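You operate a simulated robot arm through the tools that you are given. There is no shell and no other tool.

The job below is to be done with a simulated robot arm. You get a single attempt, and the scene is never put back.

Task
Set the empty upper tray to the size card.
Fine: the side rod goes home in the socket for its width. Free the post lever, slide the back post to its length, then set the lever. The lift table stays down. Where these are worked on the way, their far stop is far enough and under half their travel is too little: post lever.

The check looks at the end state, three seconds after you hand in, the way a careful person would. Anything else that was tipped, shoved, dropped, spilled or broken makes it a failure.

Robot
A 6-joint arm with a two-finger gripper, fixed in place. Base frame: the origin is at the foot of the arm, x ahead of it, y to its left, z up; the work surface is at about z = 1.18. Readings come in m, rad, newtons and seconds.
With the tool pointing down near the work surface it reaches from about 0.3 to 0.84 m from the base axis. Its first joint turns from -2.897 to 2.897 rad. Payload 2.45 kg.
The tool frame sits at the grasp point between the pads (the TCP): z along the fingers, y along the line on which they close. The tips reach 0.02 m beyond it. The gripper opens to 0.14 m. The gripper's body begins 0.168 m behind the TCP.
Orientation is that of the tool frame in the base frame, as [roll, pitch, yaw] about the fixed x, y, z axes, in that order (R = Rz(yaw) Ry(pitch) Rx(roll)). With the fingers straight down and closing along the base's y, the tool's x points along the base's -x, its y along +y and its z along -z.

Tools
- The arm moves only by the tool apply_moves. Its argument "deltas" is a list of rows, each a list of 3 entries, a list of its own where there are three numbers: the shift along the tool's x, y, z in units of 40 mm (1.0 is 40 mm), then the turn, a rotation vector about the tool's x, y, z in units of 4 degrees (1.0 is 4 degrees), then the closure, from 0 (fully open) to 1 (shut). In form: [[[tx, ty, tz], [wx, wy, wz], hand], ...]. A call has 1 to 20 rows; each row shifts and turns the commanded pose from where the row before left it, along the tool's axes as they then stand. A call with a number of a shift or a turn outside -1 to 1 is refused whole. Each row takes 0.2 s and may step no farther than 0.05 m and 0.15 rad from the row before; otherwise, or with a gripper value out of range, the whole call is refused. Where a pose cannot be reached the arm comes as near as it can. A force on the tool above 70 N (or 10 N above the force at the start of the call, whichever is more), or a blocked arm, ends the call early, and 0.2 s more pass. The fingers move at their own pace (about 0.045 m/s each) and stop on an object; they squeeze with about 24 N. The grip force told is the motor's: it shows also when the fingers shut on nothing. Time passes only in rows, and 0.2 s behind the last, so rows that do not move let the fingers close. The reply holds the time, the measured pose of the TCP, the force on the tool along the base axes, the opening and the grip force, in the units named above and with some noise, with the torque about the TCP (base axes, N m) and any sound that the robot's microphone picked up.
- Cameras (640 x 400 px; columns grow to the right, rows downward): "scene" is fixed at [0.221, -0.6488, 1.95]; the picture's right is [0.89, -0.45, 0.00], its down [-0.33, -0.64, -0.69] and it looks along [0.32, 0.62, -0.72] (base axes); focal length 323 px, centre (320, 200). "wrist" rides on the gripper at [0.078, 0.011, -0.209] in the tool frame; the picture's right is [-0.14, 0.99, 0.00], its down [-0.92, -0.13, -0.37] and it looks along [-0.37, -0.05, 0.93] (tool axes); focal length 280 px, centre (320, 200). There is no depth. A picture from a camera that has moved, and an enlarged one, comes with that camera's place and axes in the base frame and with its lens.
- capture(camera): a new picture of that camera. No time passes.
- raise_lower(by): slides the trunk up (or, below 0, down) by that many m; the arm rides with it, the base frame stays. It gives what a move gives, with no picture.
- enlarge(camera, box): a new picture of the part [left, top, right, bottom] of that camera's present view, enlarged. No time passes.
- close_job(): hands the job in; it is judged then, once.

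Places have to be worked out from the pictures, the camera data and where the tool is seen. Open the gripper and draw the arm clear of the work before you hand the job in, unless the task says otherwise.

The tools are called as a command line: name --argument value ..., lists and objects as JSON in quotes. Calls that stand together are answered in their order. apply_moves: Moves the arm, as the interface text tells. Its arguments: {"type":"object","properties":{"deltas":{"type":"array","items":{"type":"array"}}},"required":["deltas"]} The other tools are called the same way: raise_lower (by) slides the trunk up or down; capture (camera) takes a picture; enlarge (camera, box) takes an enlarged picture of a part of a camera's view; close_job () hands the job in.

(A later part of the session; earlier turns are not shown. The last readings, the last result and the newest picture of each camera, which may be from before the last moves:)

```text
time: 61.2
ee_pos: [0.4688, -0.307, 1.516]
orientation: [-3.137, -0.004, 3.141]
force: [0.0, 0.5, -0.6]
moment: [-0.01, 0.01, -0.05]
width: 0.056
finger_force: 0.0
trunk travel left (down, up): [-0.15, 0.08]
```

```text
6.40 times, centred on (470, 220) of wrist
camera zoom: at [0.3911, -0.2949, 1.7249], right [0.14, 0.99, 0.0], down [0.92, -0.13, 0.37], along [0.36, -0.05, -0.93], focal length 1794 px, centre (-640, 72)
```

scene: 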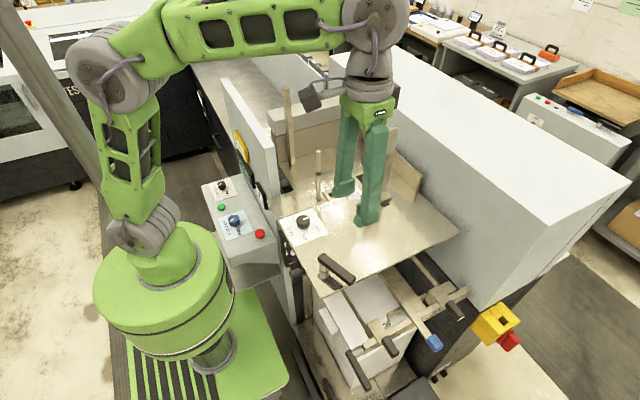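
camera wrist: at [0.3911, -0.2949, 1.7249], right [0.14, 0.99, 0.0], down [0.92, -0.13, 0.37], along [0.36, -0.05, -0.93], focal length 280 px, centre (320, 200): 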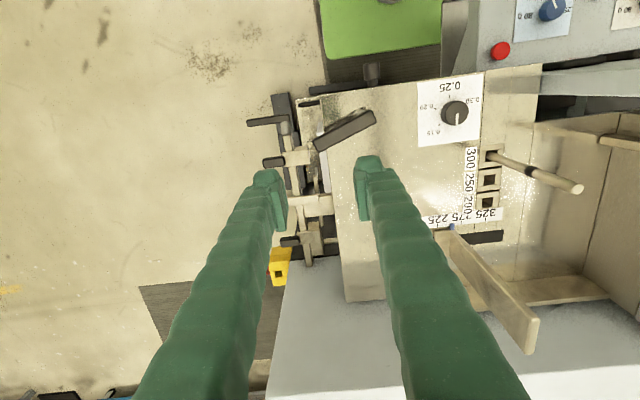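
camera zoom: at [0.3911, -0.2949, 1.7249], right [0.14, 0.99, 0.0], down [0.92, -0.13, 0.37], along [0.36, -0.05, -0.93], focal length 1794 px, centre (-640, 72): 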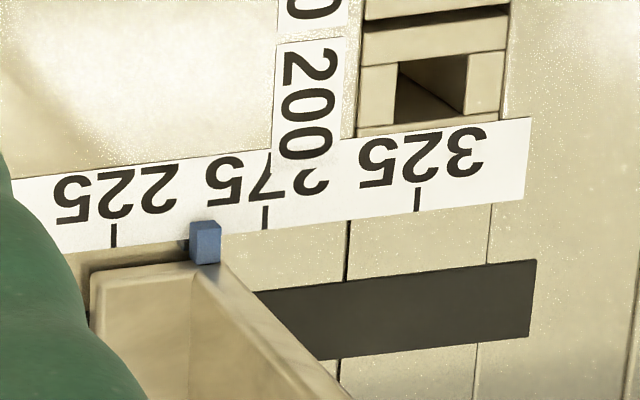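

The post is a thin plank (about y = −0.054, x ≈ 0.71–0.76, top z ≈ 1.44) with its pointer at ≈253. I move above it with the fingers set to straddle it in y.

apply_moves --deltas '[[[-0.6675, 0.6325, 0], [0, 0, 0], 0.6], [[-0.6675, 0.6325, 0], [0, 0, 0], 0.6], [[-0.6675, 0.6325, 0], [0, 0, 0], 0.6], [[-0.6675, 0.6325, 0], [0, 0, 0], 0.6], [[-0.6675, 0.6325, 0], [0, 0, 0], 0.6], [[-0.6675, 0.6325, 0], [0, 0, 0], 0.6], [[-0.6675, 0.6325, 0], [0, 0, 0], 0.6], [[-0.6675, 0.6325, 0], [0, 0, 0], 0.6], [[-0.6675, 0.6325, 0], [0, 0, 0], 0.6], [[-0.6675, 0.6325, 0], [0, 0, 0], 0.6]]'

capture --camera "wrist"

enlarge --camera "scene" --box '[320, 80, 460, 220]'

```text
time: 63.4
ee_pos: [0.7148, -0.0495, 1.4927]
orientation: [-3.139, -0.001, -3.141]
force: [0.3, 0.6, 0.6]
moment: [-0.03, 0.13, 0.03]
width: 0.0558
finger_force: 0.0
out of reach, approached as far as the arm can: row 9, 10
trunk travel left (down, up): [-0.15, 0.08]
```

```text
taken
camera wrist: at [0.6377, -0.0387, 1.7019], right [0.14, 0.99, 0.0], down [0.92, -0.13, 0.37], along [0.36, -0.05, -0.93], focal length 280 px, centre (320, 200)
```

wrist: 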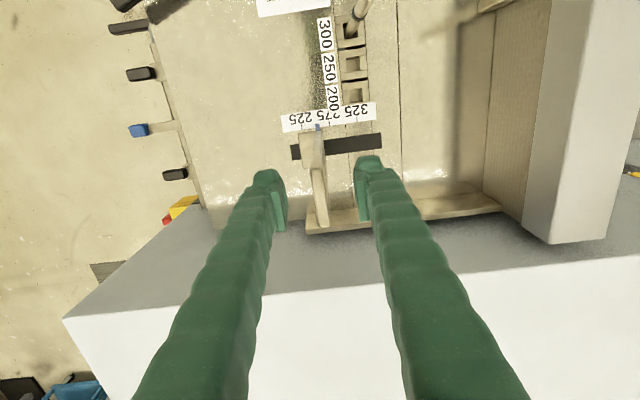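

```text
2.86 times, centred on (390, 150) of scene
camera zoom: at [0.221, -0.6488, 1.95], right [0.89, -0.45, 0.0], down [-0.33, -0.64, -0.69], along [0.32, 0.62, -0.72], focal length 922 px, centre (120, 343)
```

zoom: 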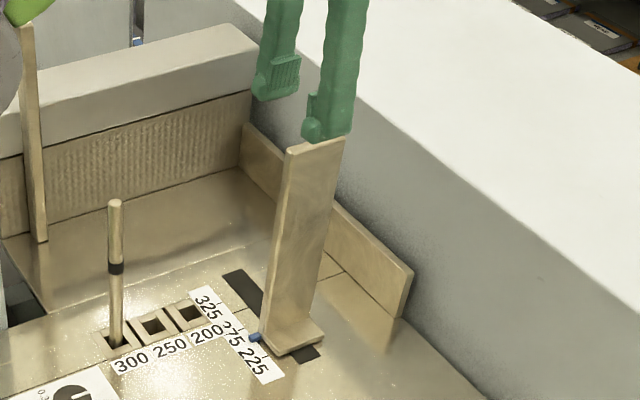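

Fingers are open on both sides of the post top, TCP offset about 20 mm in −x. I descend along the post while easing to x ≈ 0.735.

apply_moves --deltas '[[[-0.05, -0.05, 0.8], [0, 0, 0], 0.6], [[-0.1, -0.05, 0.8], [0, 0, 0], 0.6], [[-0.1, 0, 0.8], [0, 0, 0], 0.6], [[-0.1, 0, 0.8], [0, 0, 0], 0.6], [[-0.1, 0, 0.8], [0, 0, 0], 0.6], [[-0.05, 0, 0.8], [0, 0, 0], 0.6]]'

capture --camera "wrist"

enlarge --camera "scene" --box '[320, 80, 460, 220]'

```text
time: 64.8
ee_pos: [0.7333, -0.0561, 1.301]
orientation: [-3.137, -0.003, -3.142]
force: [-0.4, -0.4, 0.4]
moment: [0.01, 0.0, -0.02]
width: 0.0559
finger_force: 0.1
trunk travel left (down, up): [-0.15, 0.08]
```

```text
taken
camera wrist: at [0.6558, -0.0446, 1.5111], right [0.14, 0.99, 0.0], down [0.92, -0.13, 0.37], along [0.36, -0.05, -0.93], focal length 280 px, centre (320, 200)
```

wrist: 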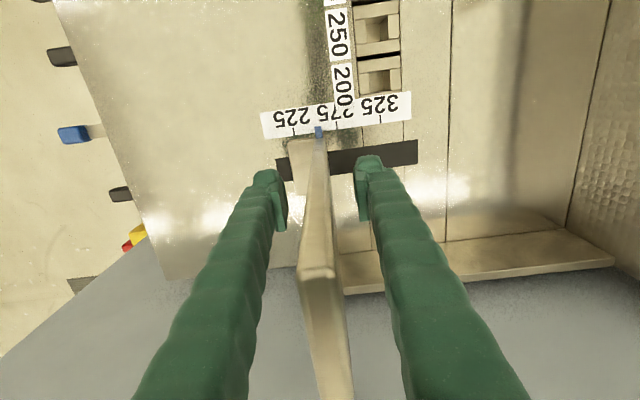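

```text
2.86 times, centred on (390, 150) of scene
camera zoom: at [0.221, -0.6488, 1.95], right [0.89, -0.45, 0.0], down [-0.33, -0.64, -0.69], along [0.32, 0.62, -0.72], focal length 922 px, centre (120, 343)
```

zoom: 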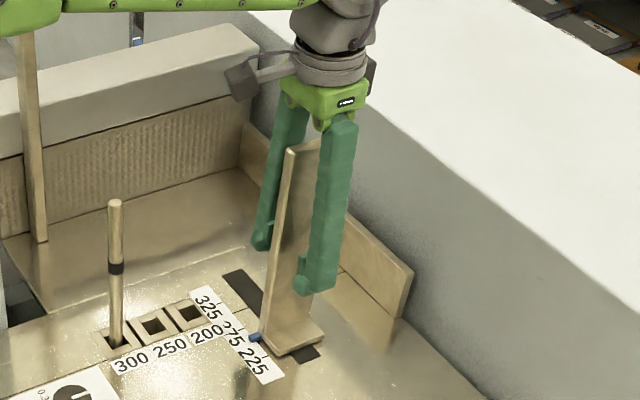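

The fingers straddle the post without contact. I close on it.

apply_moves --deltas '[[[0, 0, 0], [0, 0, 0], 1], [[0, 0, 0], [0, 0, 0], 1], [[0, 0, 0], [0, 0, 0], 1], [[0, 0, 0], [0, 0, 0], 1], [[0, 0, 0], [0, 0, 0], 1]]'

enlarge --camera "wrist" --box '[250, 90, 430, 190]'

```text
time: 66.0
ee_pos: [0.7333, -0.0571, 1.3014]
orientation: [-3.137, -0.003, -3.141]
force: [-1.2, 4.2, -2.9]
moment: [0.06, -0.05, 0.0]
width: 0.0131
finger_force: 39.2
trunk travel left (down, up): [-0.15, 0.08]
```

```text
3.56 times, centred on (340, 140) of wrist
camera zoom: at [0.6557, -0.0441, 1.5112], right [0.14, 0.99, 0.0], down [0.92, -0.13, 0.37], along [0.36, -0.05, -0.93], focal length 997 px, centre (249, 413)
```

zoom: 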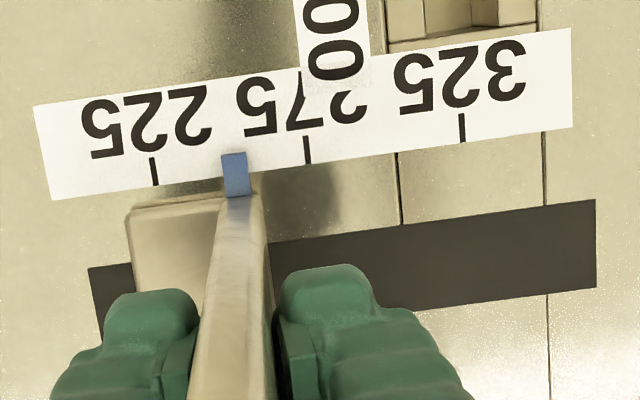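

Gripped at 13 mm. The pointer reads ≈251, so it needs ≈ +24 mm in y; I slide 20 mm slowly first.

apply_moves --deltas '[[[0, 0.1, 0], [0, 0, 0], 1], [[0, 0.1, 0], [0, 0, 0], 1], [[0, 0.1, 0], [0, 0, 0], 1], [[0, 0.1, 0], [0, 0, 0], 1], [[0, 0.1, 0], [0, 0, 0], 1]]'

enlarge --camera "wrist" --box '[250, 90, 430, 190]'

```text
time: 67.2
ee_pos: [0.7335, -0.0375, 1.3023]
orientation: [-3.14, -0.004, 3.141]
force: [-1.2, -4.0, -0.3]
moment: [-0.06, 0.21, 0.01]
width: 0.0133
finger_force: 40.0
trunk travel left (down, up): [-0.15, 0.08]
```

```text
3.56 times, centred on (340, 140) of wrist
camera zoom: at [0.6556, -0.0247, 1.5111], right [0.14, 0.99, 0.0], down [0.92, -0.13, 0.37], along [0.36, -0.05, -0.93], focal length 997 px, centre (249, 413)
```

zoom: 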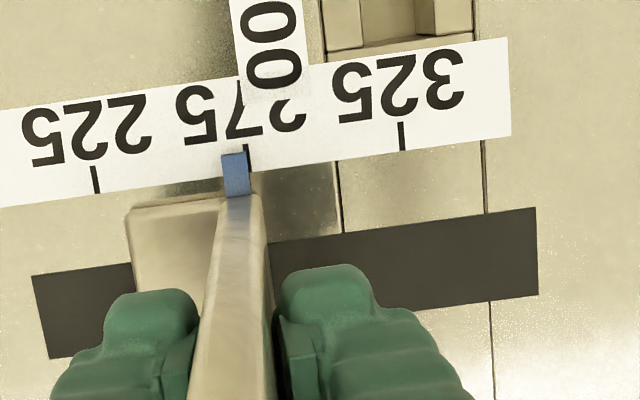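

Sliding works freely. The pointer is ≈14 px (≈4.5 mm) short of the 275 tick; I slide that on.

apply_moves --deltas '[[[0, 0.06, 0], [0, 0, 0], 1], [[0, 0.055, 0], [0, 0, 0], 1], [[0, 0, 0], [0, 0, 0], 1]]'

enlarge --camera "wrist" --box '[280, 100, 360, 150]'

```text
time: 68.0
ee_pos: [0.7329, -0.0317, 1.303]
orientation: [-3.138, -0.004, -3.141]
force: [-0.9, -3.8, 2.0]
moment: [-0.03, 0.1, 0.02]
width: 0.013
finger_force: 39.8
trunk travel left (down, up): [-0.15, 0.08]
```

```text
8.00 times, centred on (320, 125) of wrist
camera zoom: at [0.6555, -0.0205, 1.5111], right [0.14, 0.99, 0.0], down [0.92, -0.13, 0.37], along [0.36, -0.05, -0.93], focal length 2243 px, centre (320, 800)
```

zoom: 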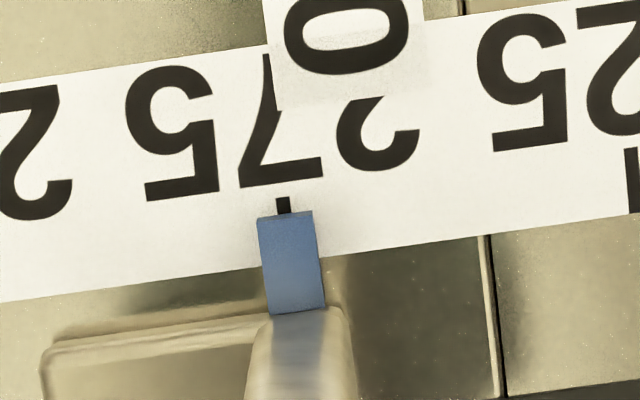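

The pointer sits on the 275 tick to within ~0.3 mm. I release the post and verify it stays.

apply_moves --deltas '[[[0, 0, 0], [0, 0, 0], 0.6], [[0, 0, 0], [0, 0, 0], 0.6], [[0, 0, 0], [0, 0, 0], 0.6], [[0, 0, 0], [0, 0, 0], 0.6]]'

enlarge --camera "wrist" --box '[280, 100, 360, 150]'

capture --camera "wrist"

```text
time: 69.0
ee_pos: [0.7331, -0.0312, 1.3015]
orientation: [-3.139, -0.002, -3.141]
force: [-0.7, 0.4, -0.3]
moment: [0.01, 0.02, 0.0]
width: 0.0561
finger_force: 0.1
trunk travel left (down, up): [-0.15, 0.08]
```

```text
8.00 times, centred on (320, 125) of wrist
camera zoom: at [0.6558, -0.0199, 1.5108], right [0.14, 0.99, 0.0], down [0.92, -0.13, 0.37], along [0.36, -0.05, -0.93], focal length 2243 px, centre (320, 800)
```

zoom: 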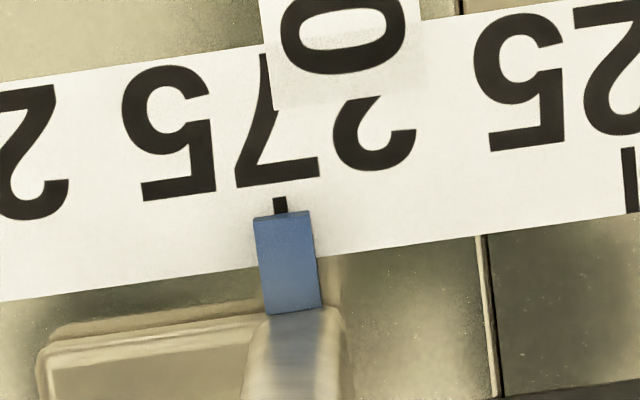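

```text
taken
camera wrist: at [0.6558, -0.0199, 1.5108], right [0.14, 0.99, 0.0], down [0.92, -0.13, 0.37], along [0.36, -0.05, -0.93], focal length 280 px, centre (320, 200)
```

wrist: 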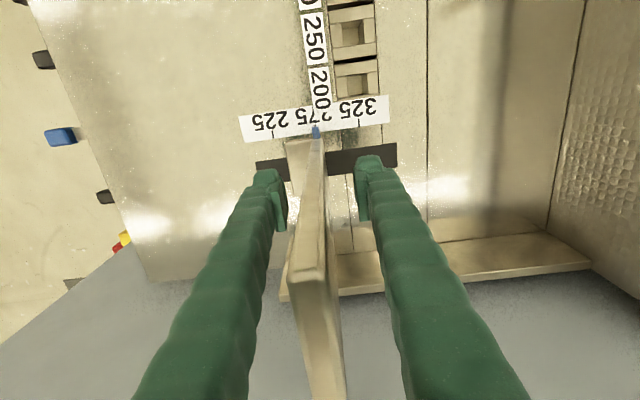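

Post stays on 275. I lift off and then go back to set the lever.

apply_moves --deltas '[[[0, 0, -0.8], [0, 0, 0], 0.6], [[0.1, 0, -0.8], [0, 0, 0], 0.6], [[0.1, 0, -0.8], [0, 0, 0], 0.6], [[0.1, 0, -0.8], [0, 0, 0], 0.6], [[0.1, 0, -0.8], [0, 0, 0], 0.6], [[0.2, 0, -0.8], [0, 0, 0], 0.6]]'

apply_moves --deltas '[[[0.7, -0.7, 0], [0, 0, 0], 0.6], [[0.7, -0.7, 0], [0, 0, 0], 0.6], [[0.7, -0.7, 0], [0, 0, 0], 0.6], [[0.7, -0.7, 0], [0, 0, 0], 0.6], [[0.7, -0.7, 0], [0, 0, 0], 0.6], [[0.7, -0.7, 0], [0, 0, 0], 0.6]]'

capture --camera "wrist"

```text
time: 70.4
ee_pos: [0.7098, -0.0297, 1.4942]
orientation: [-3.138, -0.004, -3.141]
force: [1.2, -0.1, -0.5]
moment: [-0.01, -0.01, 0.0]
width: 0.0559
finger_force: 0.0
trunk travel left (down, up): [-0.15, 0.08]
```

```text
time: 71.8
ee_pos: [0.5396, -0.1983, 1.4948]
orientation: [-3.138, -0.003, -3.14]
force: [0.7, 0.2, 0.4]
moment: [0.03, 0.0, -0.01]
width: 0.0559
finger_force: 0.1
trunk travel left (down, up): [-0.15, 0.08]
```

```text
taken
camera wrist: at [0.4622, -0.1874, 1.7043], right [0.14, 0.99, 0.0], down [0.92, -0.13, 0.37], along [0.36, -0.05, -0.93], focal length 280 px, centre (320, 200)
```

wrist: 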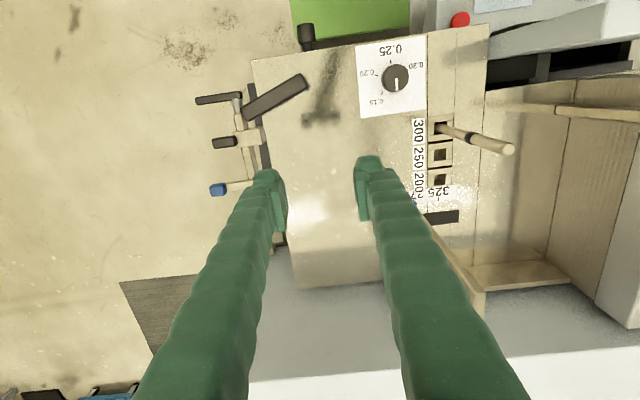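

Lever is still at the free stop. I return to the pose at which I left it (0.470, −0.307), yaw 1.816.

apply_moves --deltas '[[[0.581, -0.906, 0], [0, 0, 0], 0.6], [[0.581, -0.906, 0], [0, 0, 0], 0.6], [[0.581, -0.906, 0], [0, 0, 0], 0.6], [[0, 0, 0], [0, 0, 1], 0.6], [[0, 0, 0], [0, 0, 1], 0.6], [[0, 0, 0], [0, 0, 1], 0.6], [[0, 0, 0], [0, 0, 1], 0.6], [[0, 0, 0], [0, 0, 1], 0.6], [[0, 0, 0], [0, 0, 1], 0.6], [[0, 0, 0], [0, 0, 1], 0.6], [[0, 0, 0], [0, 0, 1], 0.6], [[0, 0, 0], [0, 0, 1], 0.6], [[0, 0, 0], [0, 0, 1], 0.6], [[0, 0, 0], [0, 0, 1], 0.6], [[0, 0, 0], [0, 0, 1], 0.6], [[0, 0, 0], [0, 0, 1], 0.6], [[0, 0, 0], [0, 0, 1], 0.6], [[0, 0, 0], [0, 0, 1], 0.6], [[0, 0, 0], [0, 0, 1], 0.6]]'

apply_moves --deltas '[[[0, 0, 0], [0, 0, 1], 0.6], [[0, 0, 0], [0, 0, 1], 0.6], [[0, 0, 0], [0, 0, 1], 0.6], [[0, 0, 0.9], [0, 0, 0], 0.6], [[0, 0, 0.9], [0, 0, 0], 0.6], [[0, 0, 0.9], [0, 0, 0], 0.6], [[0, 0, 0.9], [0, 0, 0], 0.6], [[0, 0, 0.9], [0, 0, 0], 0.6]]'

capture --camera "wrist"

```text
time: 75.8
ee_pos: [0.4731, -0.3084, 1.496]
orientation: [-3.138, 0.0, 2.023]
force: [0.4, 1.0, 0.8]
moment: [-0.02, -0.01, 0.01]
width: 0.056
finger_force: 0.1
trunk travel left (down, up): [-0.15, 0.08]
```

```text
time: 77.6
ee_pos: [0.472, -0.3085, 1.3173]
orientation: [-3.137, 0.002, 1.816]
force: [-0.6, 0.7, -0.7]
moment: [-0.02, 0.01, 0.03]
width: 0.056
finger_force: 0.0
trunk travel left (down, up): [-0.15, 0.08]
```

```text
taken
camera wrist: at [0.4643, -0.2296, 1.5251], right [0.99, 0.11, 0.0], down [0.1, -0.92, 0.37], along [0.04, -0.37, -0.93], focal length 280 px, centre (320, 200)
```

wrist: 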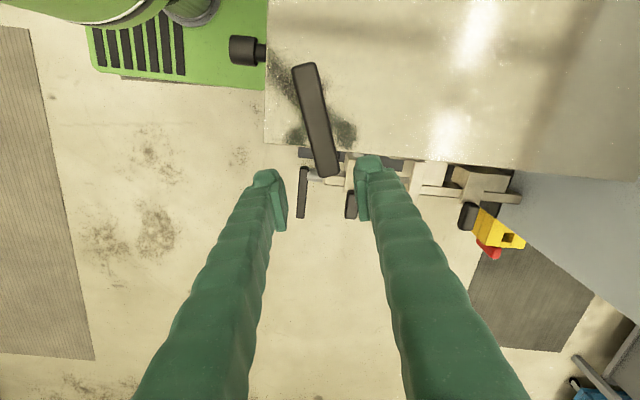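

I lower to the bar's height, then sweep the lever back toward +x with the other finger.

apply_moves --deltas '[[[0, 0, 0.75], [0, 0, 0], 0.6], [[0, 0, 0.75], [0, 0, 0], 0.6], [[0, 0, 0.75], [0, 0, 0], 0.6]]'

apply_moves --deltas '[[[0, 0.25, 0], [0, 0, 0], 0.6], [[0, 0.2, 0], [0, 0, 0], 0.6], [[0.005, 0.15, 0], [0, 0, -1], 0.6], [[0.005, 0.15, 0], [0, 0, -1], 0.6], [[0.005, 0.15, 0], [0, 0, -1], 0.6], [[0.005, 0.15, 0], [0, 0, -1], 0.6]]'

capture --camera "wrist"

```text
time: 78.4
ee_pos: [0.4719, -0.308, 1.2248]
orientation: [-3.138, 0.001, 1.815]
force: [0.0, -0.9, -0.4]
moment: [-0.02, 0.03, -0.02]
width: 0.0558
finger_force: 0.0
trunk travel left (down, up): [-0.15, 0.08]
```

```text
time: 79.8
ee_pos: [0.5105, -0.2943, 1.2269]
orientation: [-3.138, 0.001, 2.098]
force: [-0.7, -0.3, 0.8]
moment: [-0.01, 0.03, 0.02]
width: 0.0569
finger_force: 0.5
trunk travel left (down, up): [-0.15, 0.08]
```

```text
taken
camera wrist: at [0.4818, -0.2213, 1.4348], right [0.93, 0.38, 0.0], down [0.35, -0.86, 0.37], along [0.14, -0.34, -0.93], focal length 280 px, centre (320, 200)
```

wrist: 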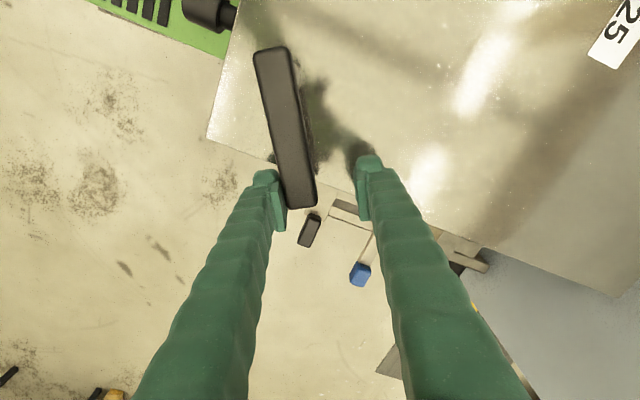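

The lever is coming back (≈−57°). I continue the reverse arc.

apply_moves --deltas '[[[0.028, 0.16, 0], [0, 0, -1], 0.6], [[0.028, 0.16, 0], [0, 0, -1], 0.6], [[0.028, 0.16, 0], [0, 0, -1], 0.6], [[0.028, 0.16, 0], [0, 0, -1], 0.6], [[0.028, 0.16, 0], [0, 0, -1], 0.6], [[0.028, 0.16, 0], [0, 0, -1], 0.6], [[0.028, 0.16, 0], [0, 0, -1], 0.6], [[0.028, 0.16, 0], [0, 0, -1], 0.6], [[0.028, 0.16, 0], [0, 0, -1], 0.6], [[0.028, 0.16, 0], [0, 0, -1], 0.6], [[0.028, 0.16, 0], [0, 0, -1], 0.6]]'

capture --camera "wrist"

```text
time: 82.2
ee_pos: [0.5464, -0.2337, 1.2245]
orientation: [-3.138, -0.001, 2.864]
force: [-0.5, -1.1, 0.3]
moment: [-0.01, 0.0, 0.03]
width: 0.057
finger_force: 0.3
trunk travel left (down, up): [-0.15, 0.08]
```

```text
taken
camera wrist: at [0.4744, -0.2021, 1.4345], right [0.4, 0.91, 0.0], down [0.85, -0.37, 0.37], along [0.33, -0.15, -0.93], focal length 280 px, centre (320, 200)
```

wrist: 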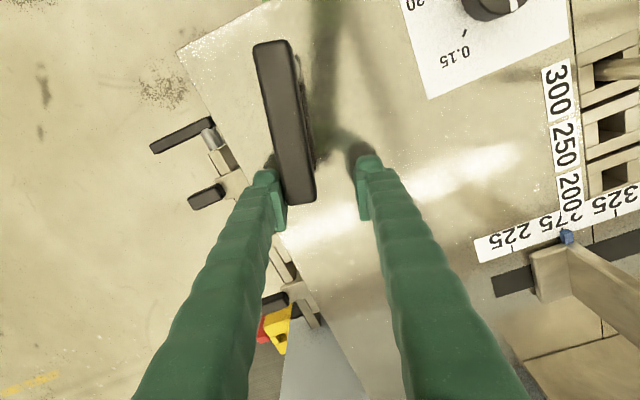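

Lever at about −14°. I continue to its set stop.

apply_moves --deltas '[[[0.028, 0.16, 0], [0, 0, -1], 0.6], [[0.028, 0.16, 0], [0, 0, -1], 0.6], [[0.028, 0.16, 0], [0, 0, -1], 0.6], [[0.01, 0.16, 0], [0, 0, -1], 0.6]]'

capture --camera "wrist"

```text
time: 83.2
ee_pos: [0.5472, -0.2085, 1.2252]
orientation: [-3.138, -0.003, 3.141]
force: [0.0, -1.5, 0.8]
moment: [-0.02, 0.0, -0.02]
width: 0.0568
finger_force: 1.4
trunk travel left (down, up): [-0.15, 0.08]
```

```text
taken
camera wrist: at [0.4691, -0.198, 1.434], right [0.14, 0.99, 0.0], down [0.92, -0.13, 0.37], along [0.36, -0.05, -0.93], focal length 280 px, centre (320, 200)
```

wrist: 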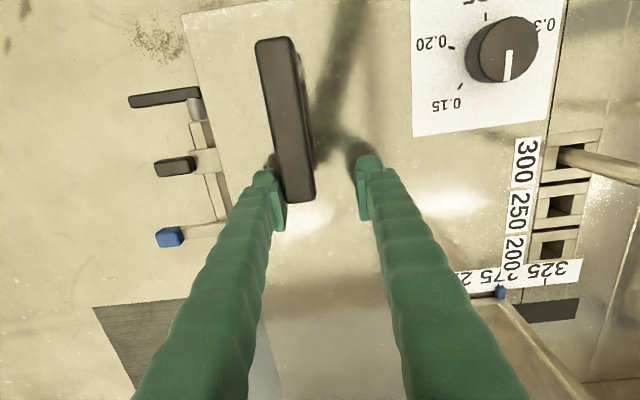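

Almost there; I press gently further +y until the stop reacts.

apply_moves --deltas '[[[0, 0.12, 0], [0, 0, 0], 0.6], [[0, 0.12, 0], [0, 0, 0], 0.6]]'

capture --camera "wrist"

```text
time: 83.8
ee_pos: [0.5477, -0.2041, 1.2238]
orientation: [-3.137, -0.005, 3.14]
force: [-1.2, -22.1, -4.7]
moment: [0.35, -0.1, 0.27]
width: 0.0692
finger_force: 9.7
trunk travel left (down, up): [-0.15, 0.08]
```

```text
taken
camera wrist: at [0.4691, -0.1918, 1.4336], right [0.14, 0.99, 0.0], down [0.92, -0.13, 0.37], along [0.36, -0.05, -0.93], focal length 280 px, centre (320, 200)
```

wrist: 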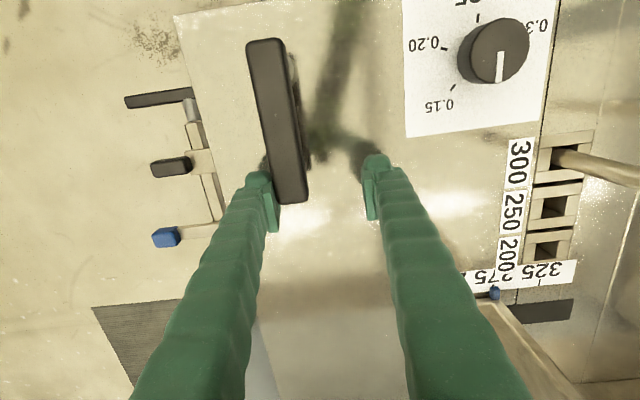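

The stop reacts at 22 N with the bar at ≈0°, same as its original set position. I back off to centre and lift.

apply_moves --deltas '[[[0, -0.3, 0], [0, 0, 0], 0.6], [[0, -0.15, 0], [0, 0, 0], 0.6], [[0, 0, 0], [0, 0, 0], 0.6]]'

apply_moves --deltas '[[[0, 0, -0.9], [0, 0, 0], 0.6], [[0, 0, -0.9], [0, 0, 0], 0.6], [[0, 0, -0.9], [0, 0, 0], 0.6], [[0, 0, -0.9], [0, 0, 0], 0.6], [[0, 0, -0.9], [0, 0, 0], 0.6], [[0, 0, -0.9], [0, 0, 0], 0.6], [[0, 0, -0.9], [0, 0, 0], 0.6]]'

capture --camera "wrist"

enlarge --camera "scene" --box '[270, 120, 470, 300]'

```text
time: 84.6
ee_pos: [0.5461, -0.2167, 1.225]
orientation: [-3.137, -0.004, 3.14]
force: [1.4, 0.7, 0.0]
moment: [-0.02, -0.01, 0.02]
width: 0.0559
finger_force: 0.2
trunk travel left (down, up): [-0.15, 0.08]
```

```text
time: 86.2
ee_pos: [0.5472, -0.2167, 1.4782]
orientation: [-3.139, -0.003, -3.142]
force: [0.1, 0.8, -0.3]
moment: [0.01, 0.0, 0.01]
width: 0.056
finger_force: 0.1
trunk travel left (down, up): [-0.15, 0.08]
```

```text
taken
camera wrist: at [0.4696, -0.2054, 1.687], right [0.14, 0.99, 0.0], down [0.92, -0.13, 0.37], along [0.36, -0.05, -0.93], focal length 280 px, centre (320, 200)
```

wrist: 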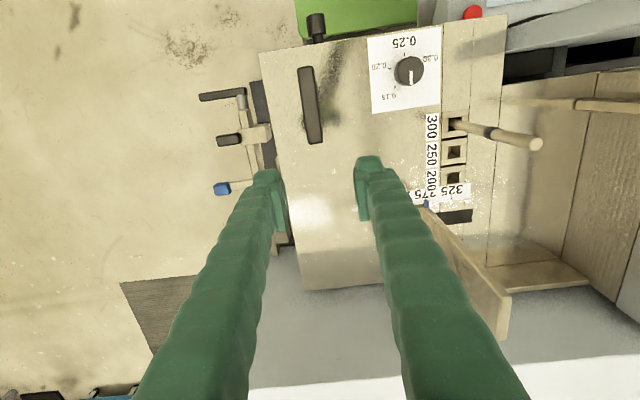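

```text
2.22 times, centred on (370, 210) of scene
camera zoom: at [0.221, -0.6488, 1.95], right [0.89, -0.45, 0.0], down [-0.33, -0.64, -0.69], along [0.32, 0.62, -0.72], focal length 717 px, centre (209, 178)
```

zoom: 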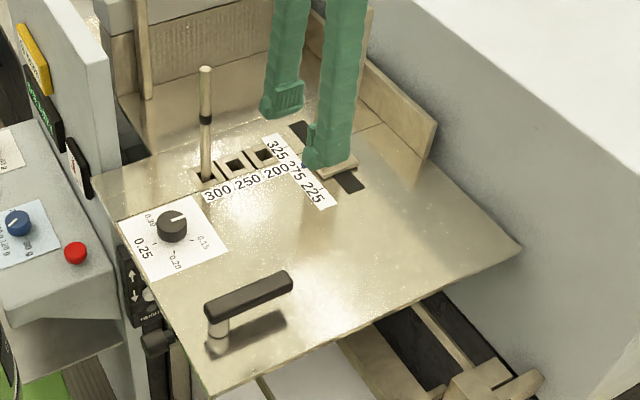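

The lever is set and the post is on 275. Now I go above the rod at about (0.555, 0.015).

apply_moves --deltas '[[[-0.03, 0.965, 0], [0, 0, 0], 0.6], [[-0.03, 0.965, 0], [0, 0, 0], 0.6], [[-0.03, 0.965, 0], [0, 0, 0], 0.6], [[-0.03, 0.965, 0], [0, 0, 0], 0.6], [[-0.03, 0.965, 0], [0, 0, 0], 0.6], [[-0.03, 0.965, 0], [0, 0, 0], 0.6]]'

capture --camera "wrist"

enlarge --camera "wrist" --box '[270, 60, 380, 220]'

enlarge --camera "scene" --box '[290, 120, 400, 220]'

```text
time: 87.6
ee_pos: [0.5541, 0.0155, 1.476]
orientation: [-3.138, -0.004, 3.141]
force: [-0.9, 0.1, -0.8]
moment: [-0.01, 0.0, 0.01]
width: 0.0559
finger_force: 0.0
trunk travel left (down, up): [-0.15, 0.08]
```

```text
taken
camera wrist: at [0.478, 0.028, 1.6856], right [0.14, 0.99, 0.0], down [0.92, -0.13, 0.37], along [0.36, -0.05, -0.93], focal length 280 px, centre (320, 200)
```

wrist: 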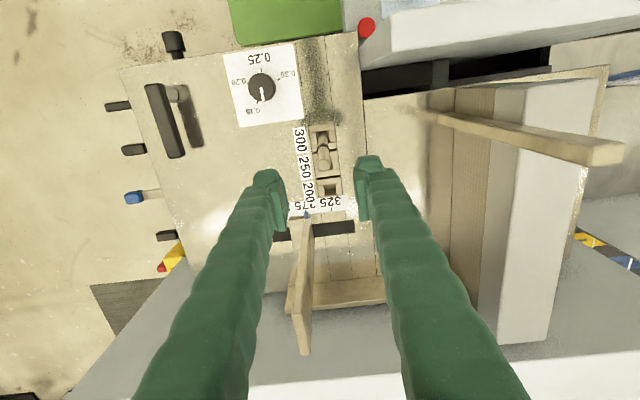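

```text
2.50 times, centred on (325, 140) of wrist
camera zoom: at [0.478, 0.028, 1.6856], right [0.14, 0.99, 0.0], down [0.92, -0.13, 0.37], along [0.36, -0.05, -0.93], focal length 701 px, centre (308, 350)
```

zoom: 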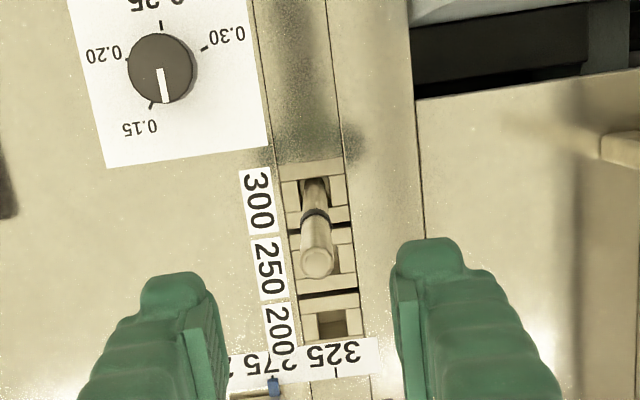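

```text
4.00 times, centred on (345, 170) of scene
camera zoom: at [0.221, -0.6488, 1.95], right [0.89, -0.45, 0.0], down [-0.33, -0.64, -0.69], along [0.32, 0.62, -0.72], focal length 1291 px, centre (220, 320)
```

zoom: 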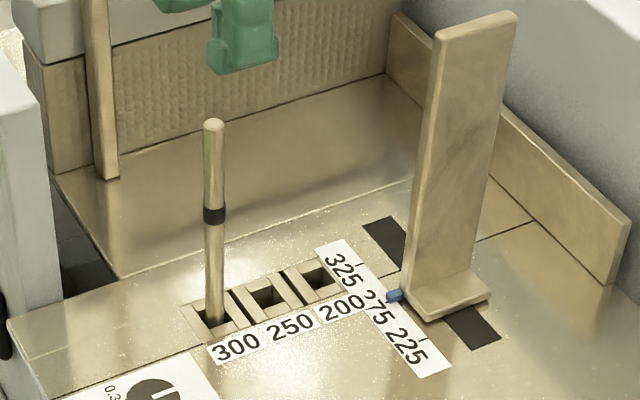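

Relative to the TCP line the rod is ≈5.5 mm in +y and ≈1.5 mm in +x, with its top at z≈1.38. I correct and descend to z≈1.335 to straddle it.

apply_moves --deltas '[[[-0.04, 0.14, 0], [0, 0, 0], 0.7], [[0, 0, 0.7], [0, 0, 0], 0.7], [[0, 0, 0.7], [0, 0, 0], 0.7], [[0, 0, 0.7], [0, 0, 0], 0.7], [[0, 0, 0.7], [0, 0, 0], 0.7], [[0, 0, 0.7], [0, 0, 0], 0.7]]'

capture --camera "wrist"

enlarge --camera "scene" --box '[290, 120, 400, 220]'

```text
time: 89.0
ee_pos: [0.5569, 0.021, 1.3354]
orientation: [-3.139, -0.003, 3.142]
force: [0.0, 0.0, -0.3]
moment: [-0.01, 0.01, -0.03]
width: 0.0426
finger_force: 0.0
trunk travel left (down, up): [-0.15, 0.08]
```

```text
taken
camera wrist: at [0.4794, 0.0323, 1.5451], right [0.14, 0.99, 0.0], down [0.92, -0.13, 0.37], along [0.36, -0.05, -0.93], focal length 280 px, centre (320, 200)
```

wrist: 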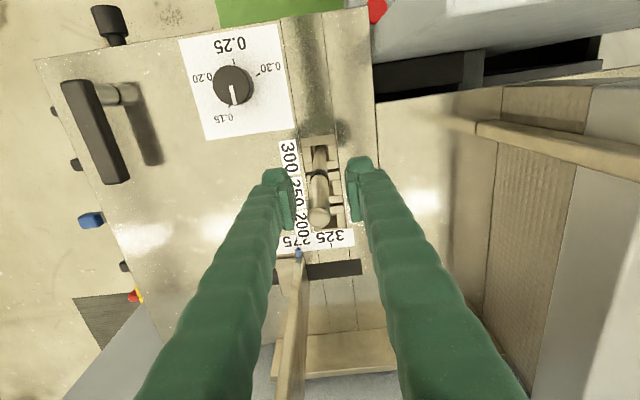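

```text
4.00 times, centred on (345, 170) of scene
camera zoom: at [0.221, -0.6488, 1.95], right [0.89, -0.45, 0.0], down [-0.33, -0.64, -0.69], along [0.32, 0.62, -0.72], focal length 1291 px, centre (220, 320)
```

zoom: 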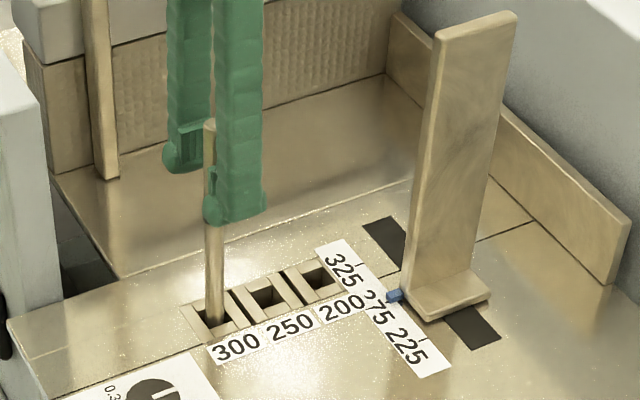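

The rod is centred between the pads. I close on it.

apply_moves --deltas '[[[0, 0, 0], [0, 0, 0], 1], [[0, 0, 0], [0, 0, 0], 1], [[0, 0, 0], [0, 0, 0], 1], [[0, 0, 0], [0, 0, 0], 1], [[0, 0, 0], [0, 0, 0], 1]]'

apply_moves --deltas '[[[0, 0, -0.25], [0, 0, 0], 1], [[0, 0, -0.5], [0, 0, 0], 1], [[0, 0, -0.5], [0, 0, 0], 1], [[0, 0, -0.75], [0, 0, 0], 1]]'

enlarge --camera "scene" --box '[290, 120, 400, 220]'

```text
time: 90.2
ee_pos: [0.5568, 0.0205, 1.3368]
orientation: [-3.138, -0.004, -3.14]
force: [-0.2, 0.4, 0.5]
moment: [0.01, 0.01, -0.04]
width: 0.0172
finger_force: 23.9
trunk travel left (down, up): [-0.15, 0.08]
```

```text
time: 91.2
ee_pos: [0.5562, 0.0207, 1.4167]
orientation: [-3.139, -0.004, 3.141]
force: [-0.4, 0.7, -2.3]
moment: [0.0, -0.04, 0.02]
width: 0.0172
finger_force: 24.1
trunk travel left (down, up): [-0.15, 0.08]
```

```text
4.00 times, centred on (345, 170) of scene
camera zoom: at [0.221, -0.6488, 1.95], right [0.89, -0.45, 0.0], down [-0.33, -0.64, -0.69], along [0.32, 0.62, -0.72], focal length 1291 px, centre (220, 320)
```

zoom: 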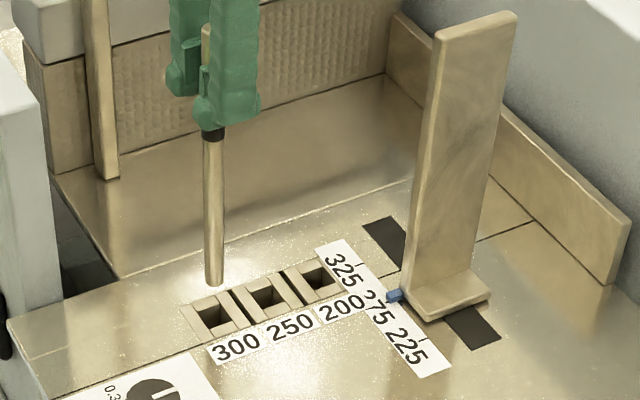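

The rod is out and held (17 mm grip), its tip around z≈1.22. I measure the 300 and 250 holes from both cameras.

enlarge --camera "scene" --box '[310, 180, 360, 215]'

capture --camera "wrist"

enlarge --camera "wrist" --box '[270, 90, 370, 210]'

```text
11.43 times, centred on (335, 198) of scene
camera zoom: at [0.221, -0.6488, 1.95], right [0.89, -0.45, 0.0], down [-0.33, -0.64, -0.69], along [0.32, 0.62, -0.72], focal length 3688 px, centre (149, 229)
```

zoom: 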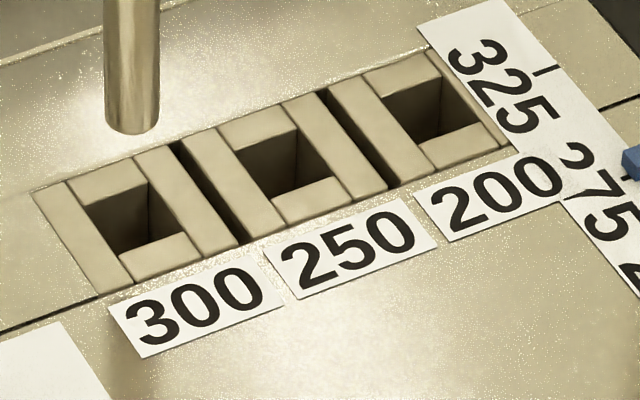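

```text
taken
camera wrist: at [0.4786, 0.0316, 1.626], right [0.14, 0.99, 0.0], down [0.92, -0.13, 0.37], along [0.36, -0.05, -0.93], focal length 280 px, centre (320, 200)
```

wrist: 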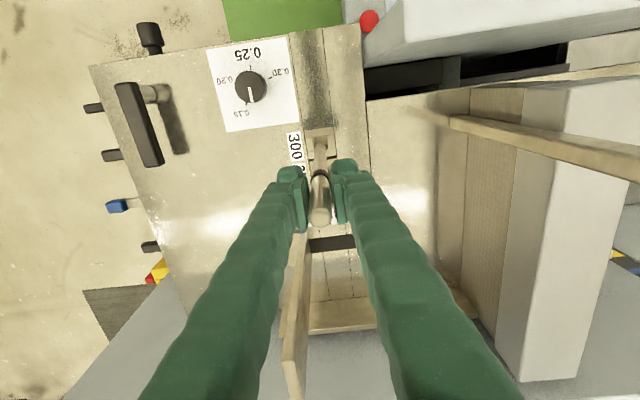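

```text
3.33 times, centred on (320, 150) of wrist
camera zoom: at [0.4786, 0.0316, 1.626], right [0.14, 0.99, 0.0], down [0.92, -0.13, 0.37], along [0.36, -0.05, -0.93], focal length 935 px, centre (320, 367)
```

zoom: 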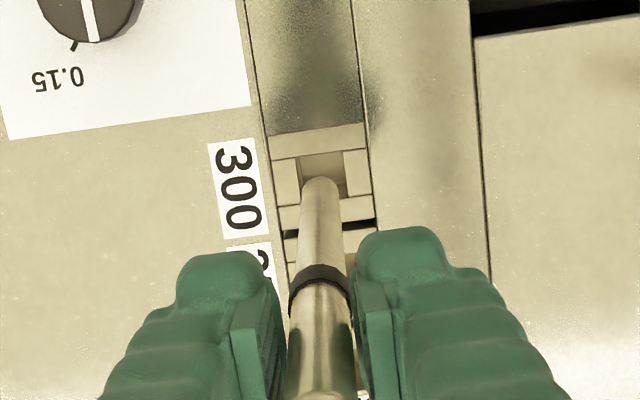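

The holes are ≈20 mm square, 50 mm apart; the rod stood at TCP (0.5565, 0.0205) in the 300 hole, so the 250 hole needs TCP ≈ (0.6065, 0.0205). I shift +50 mm in x.

apply_moves --deltas '[[[-0.42, 0, 0], [0, 0, 0], 1], [[-0.42, 0, 0], [0, 0, 0], 1], [[-0.42, 0, 0], [0, 0, 0], 1], [[0, 0, 0], [0, 0, 0], 1], [[0, 0, 0], [0, 0, 0], 1]]'

enlarge --camera "scene" --box '[310, 180, 360, 215]'

enlarge --camera "wrist" --box '[270, 90, 370, 210]'

```text
time: 92.4
ee_pos: [0.608, 0.0207, 1.4153]
orientation: [-3.138, -0.004, -3.139]
force: [0.1, -0.3, -2.7]
moment: [-0.04, 0.01, 0.0]
width: 0.0169
finger_force: 23.9
trunk travel left (down, up): [-0.15, 0.08]
```

```text
11.43 times, centred on (335, 198) of scene
camera zoom: at [0.221, -0.6488, 1.95], right [0.89, -0.45, 0.0], down [-0.33, -0.64, -0.69], along [0.32, 0.62, -0.72], focal length 3688 px, centre (149, 229)
```

zoom: 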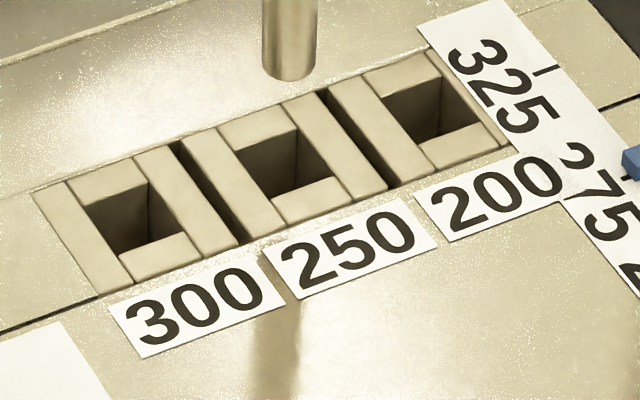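

```text
3.33 times, centred on (320, 150) of wrist
camera zoom: at [0.5294, 0.0317, 1.6248], right [0.14, 0.99, 0.0], down [0.92, -0.13, 0.37], along [0.36, -0.05, -0.93], focal length 935 px, centre (320, 367)
```

zoom: 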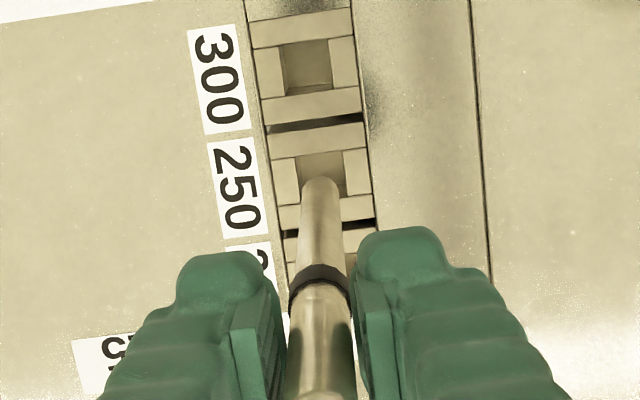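

The rod-to-hole relation in the wrist view matches the one it had over the 300 hole to within about a pixel. I lower gently, watching force.

apply_moves --deltas '[[[0, 0, 0.4], [0, 0, 0], 1], [[0, 0, 0.4], [0, 0, 0], 1], [[0, 0, 0.2], [0, 0, 0], 1], [[0, 0, 0.1], [0, 0, 0], 1], [[0, 0, 0.1], [0, 0, 0], 1]]'

enlarge --camera "scene" --box '[310, 180, 360, 215]'

```text
time: 93.6
ee_pos: [0.6066, 0.0204, 1.3678]
orientation: [-3.139, -0.005, -3.141]
force: [-0.1, 0.6, -3.3]
moment: [-0.01, -0.02, 0.0]
width: 0.0171
finger_force: 23.8
trunk travel left (down, up): [-0.15, 0.08]
```

```text
11.43 times, centred on (335, 198) of scene
camera zoom: at [0.221, -0.6488, 1.95], right [0.89, -0.45, 0.0], down [-0.33, -0.64, -0.69], along [0.32, 0.62, -0.72], focal length 3688 px, centre (149, 229)
```

zoom: 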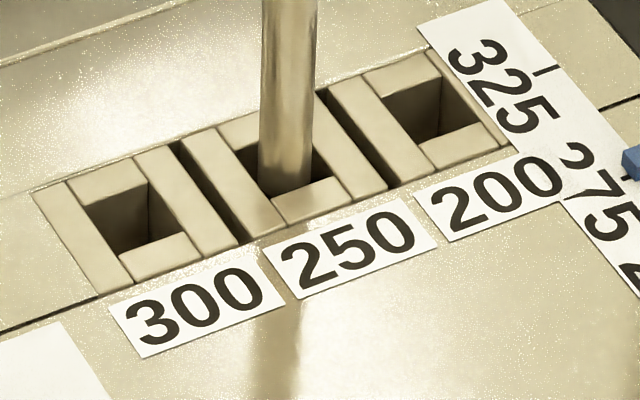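

The tip is entering the 250 hole with no contact force. I continue down to the original seated height (TCP z≈1.337).

apply_moves --deltas '[[[0, 0, 0.15], [0, 0, 0], 1], [[0, 0, 0.15], [0, 0, 0], 1], [[0, 0, 0.15], [0, 0, 0], 1], [[0, 0, 0.15], [0, 0, 0], 1], [[0, 0, 0.1], [0, 0, 0], 1], [[0, 0, 0.05], [0, 0, 0], 1]]'

enlarge --camera "scene" --box '[290, 120, 400, 220]'

```text
time: 95.0
ee_pos: [0.6067, 0.0205, 1.3391]
orientation: [-3.14, -0.004, -3.14]
force: [-0.4, -0.1, -1.4]
moment: [-0.01, -0.03, 0.01]
width: 0.017
finger_force: 23.9
trunk travel left (down, up): [-0.15, 0.08]
```

```text
4.00 times, centred on (345, 170) of scene
camera zoom: at [0.221, -0.6488, 1.95], right [0.89, -0.45, 0.0], down [-0.33, -0.64, -0.69], along [0.32, 0.62, -0.72], focal length 1291 px, centre (220, 320)
```

zoom: 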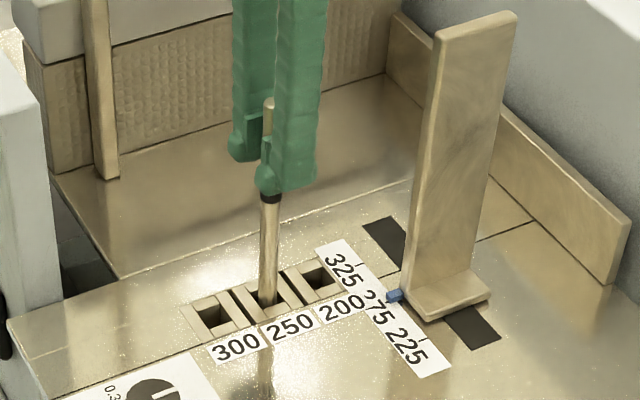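

Nearly seated. I press down in 1 mm steps until the bottom reacts.

apply_moves --deltas '[[[0, 0, 0.03], [0, 0, 0], 1], [[0, 0, 0.03], [0, 0, 0], 1], [[0, 0, 0.03], [0, 0, 0], 1]]'

```text
time: 95.8
ee_pos: [0.6076, 0.0198, 1.3366]
orientation: [-3.139, -0.002, -3.14]
force: [-0.8, 1.2, 8.0]
moment: [0.0, 0.22, 0.02]
width: 0.0168
finger_force: 23.6
trunk travel left (down, up): [-0.15, 0.08]
```

The bottom reacts (+8 N) at z=1.3366, the same height as when seated originally. I release the rod.

apply_moves --deltas '[[[0, 0, 0], [0, 0, 0], 0.7], [[0, 0, 0], [0, 0, 0], 0.7], [[0, 0, 0], [0, 0, 0], 0.7], [[0, 0, 0], [0, 0, 0], 0.7]]'

enlarge --camera "scene" --box '[290, 120, 400, 220]'

capture --camera "wrist"

```text
time: 96.8
ee_pos: [0.6063, 0.02, 1.3351]
orientation: [-3.138, -0.004, -3.14]
force: [1.0, -0.4, -0.6]
moment: [0.02, 0.03, 0.0]
width: 0.0417
finger_force: 0.0
trunk travel left (down, up): [-0.15, 0.08]
```

```text
4.00 times, centred on (345, 170) of scene
camera zoom: at [0.221, -0.6488, 1.95], right [0.89, -0.45, 0.0], down [-0.33, -0.64, -0.69], along [0.32, 0.62, -0.72], focal length 1291 px, centre (220, 320)
```

zoom: 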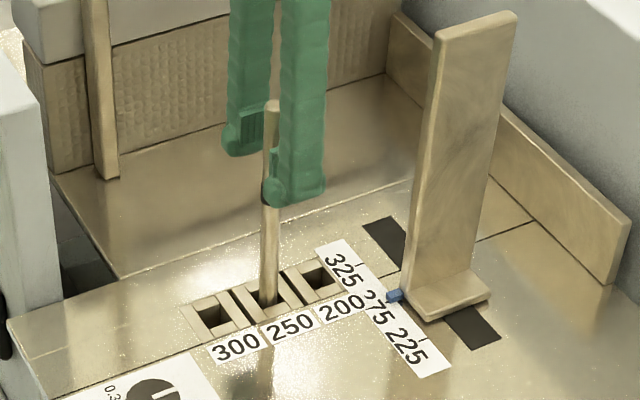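

```text
taken
camera wrist: at [0.5295, 0.0316, 1.5439], right [0.14, 0.99, 0.0], down [0.92, -0.13, 0.37], along [0.36, -0.05, -0.93], focal length 280 px, centre (320, 200)
```

wrist: 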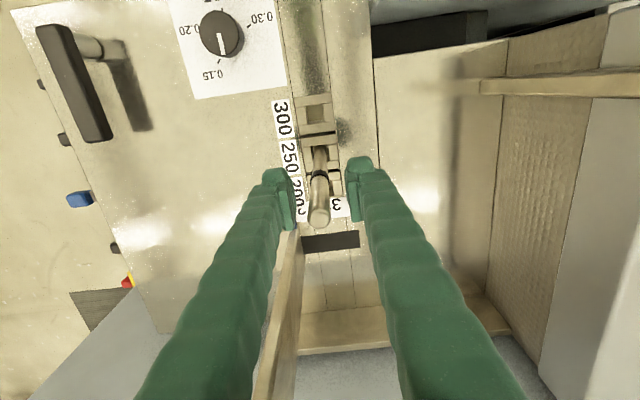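

The rod stands upright in the 250 socket. I lift straight off, then withdraw toward the base side and check everything.

apply_moves --deltas '[[[0, 0, -0.8], [0, 0, 0], 0.7], [[0, 0, -0.9], [0, 0, 0], 0.7], [[0, 0, -0.9], [0, 0, 0], 0.7], [[0, 0, -0.9], [0, 0, 0], 0.7], [[0, 0, -0.9], [0, 0, 0], 0.7], [[0.7, -0.7, 0], [0, 0, 0], 0.3], [[0.7, -0.7, 0], [0, 0, 0], 0.3], [[0.7, -0.7, 0], [0, 0, 0], 0], [[0.5, -0.7, 0], [0, 0, 0], 0], [[0.5, -0.7, 0], [0, 0, 0], 0], [[0, 0, 0], [0, 0, 0], 0], [[0, 0, 0], [0, 0, 0], 0]]'

capture --camera "wrist"

capture --camera "scene"

enlarge --camera "scene" --box '[270, 120, 470, 300]'

enlarge --camera "scene" --box '[310, 170, 400, 220]'

```text
time: 99.4
ee_pos: [0.4834, -0.1199, 1.5106]
orientation: [-3.138, -0.004, -3.141]
force: [-0.6, -0.1, -0.4]
moment: [-0.04, -0.02, -0.02]
width: 0.1401
finger_force: 0.0
trunk travel left (down, up): [-0.15, 0.08]
```

```text
taken
camera wrist: at [0.4053, -0.1079, 1.7203], right [0.14, 0.99, 0.0], down [0.92, -0.13, 0.37], along [0.36, -0.05, -0.93], focal length 280 px, centre (320, 200)
```

wrist: 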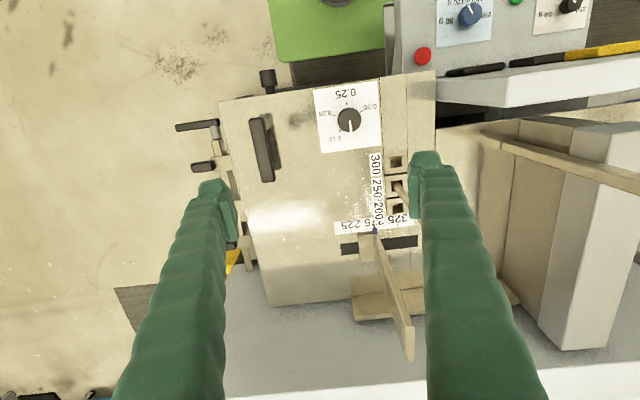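

```text
taken
```

scene: 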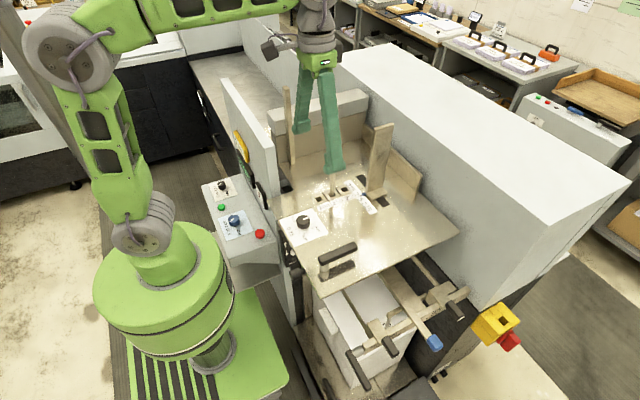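

```text
2.22 times, centred on (370, 210) of scene
camera zoom: at [0.221, -0.6488, 1.95], right [0.89, -0.45, 0.0], down [-0.33, -0.64, -0.69], along [0.32, 0.62, -0.72], focal length 717 px, centre (209, 178)
```

zoom: 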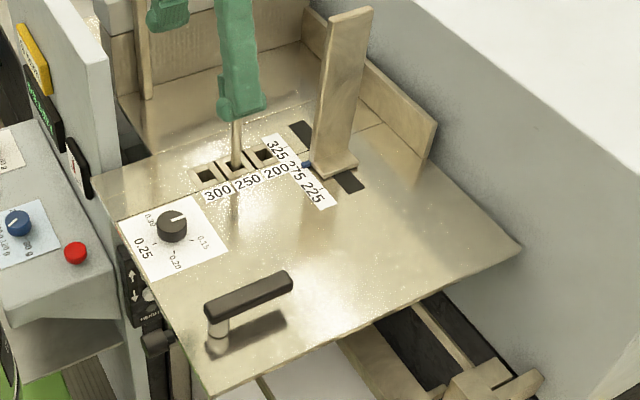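

```text
7.11 times, centred on (355, 195) of scene
camera zoom: at [0.221, -0.6488, 1.95], right [0.89, -0.45, 0.0], down [-0.33, -0.64, -0.69], along [0.32, 0.62, -0.72], focal length 2295 px, centre (71, 236)
```

zoom: 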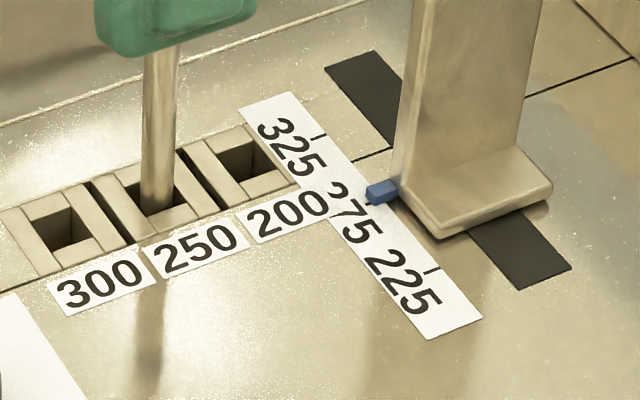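

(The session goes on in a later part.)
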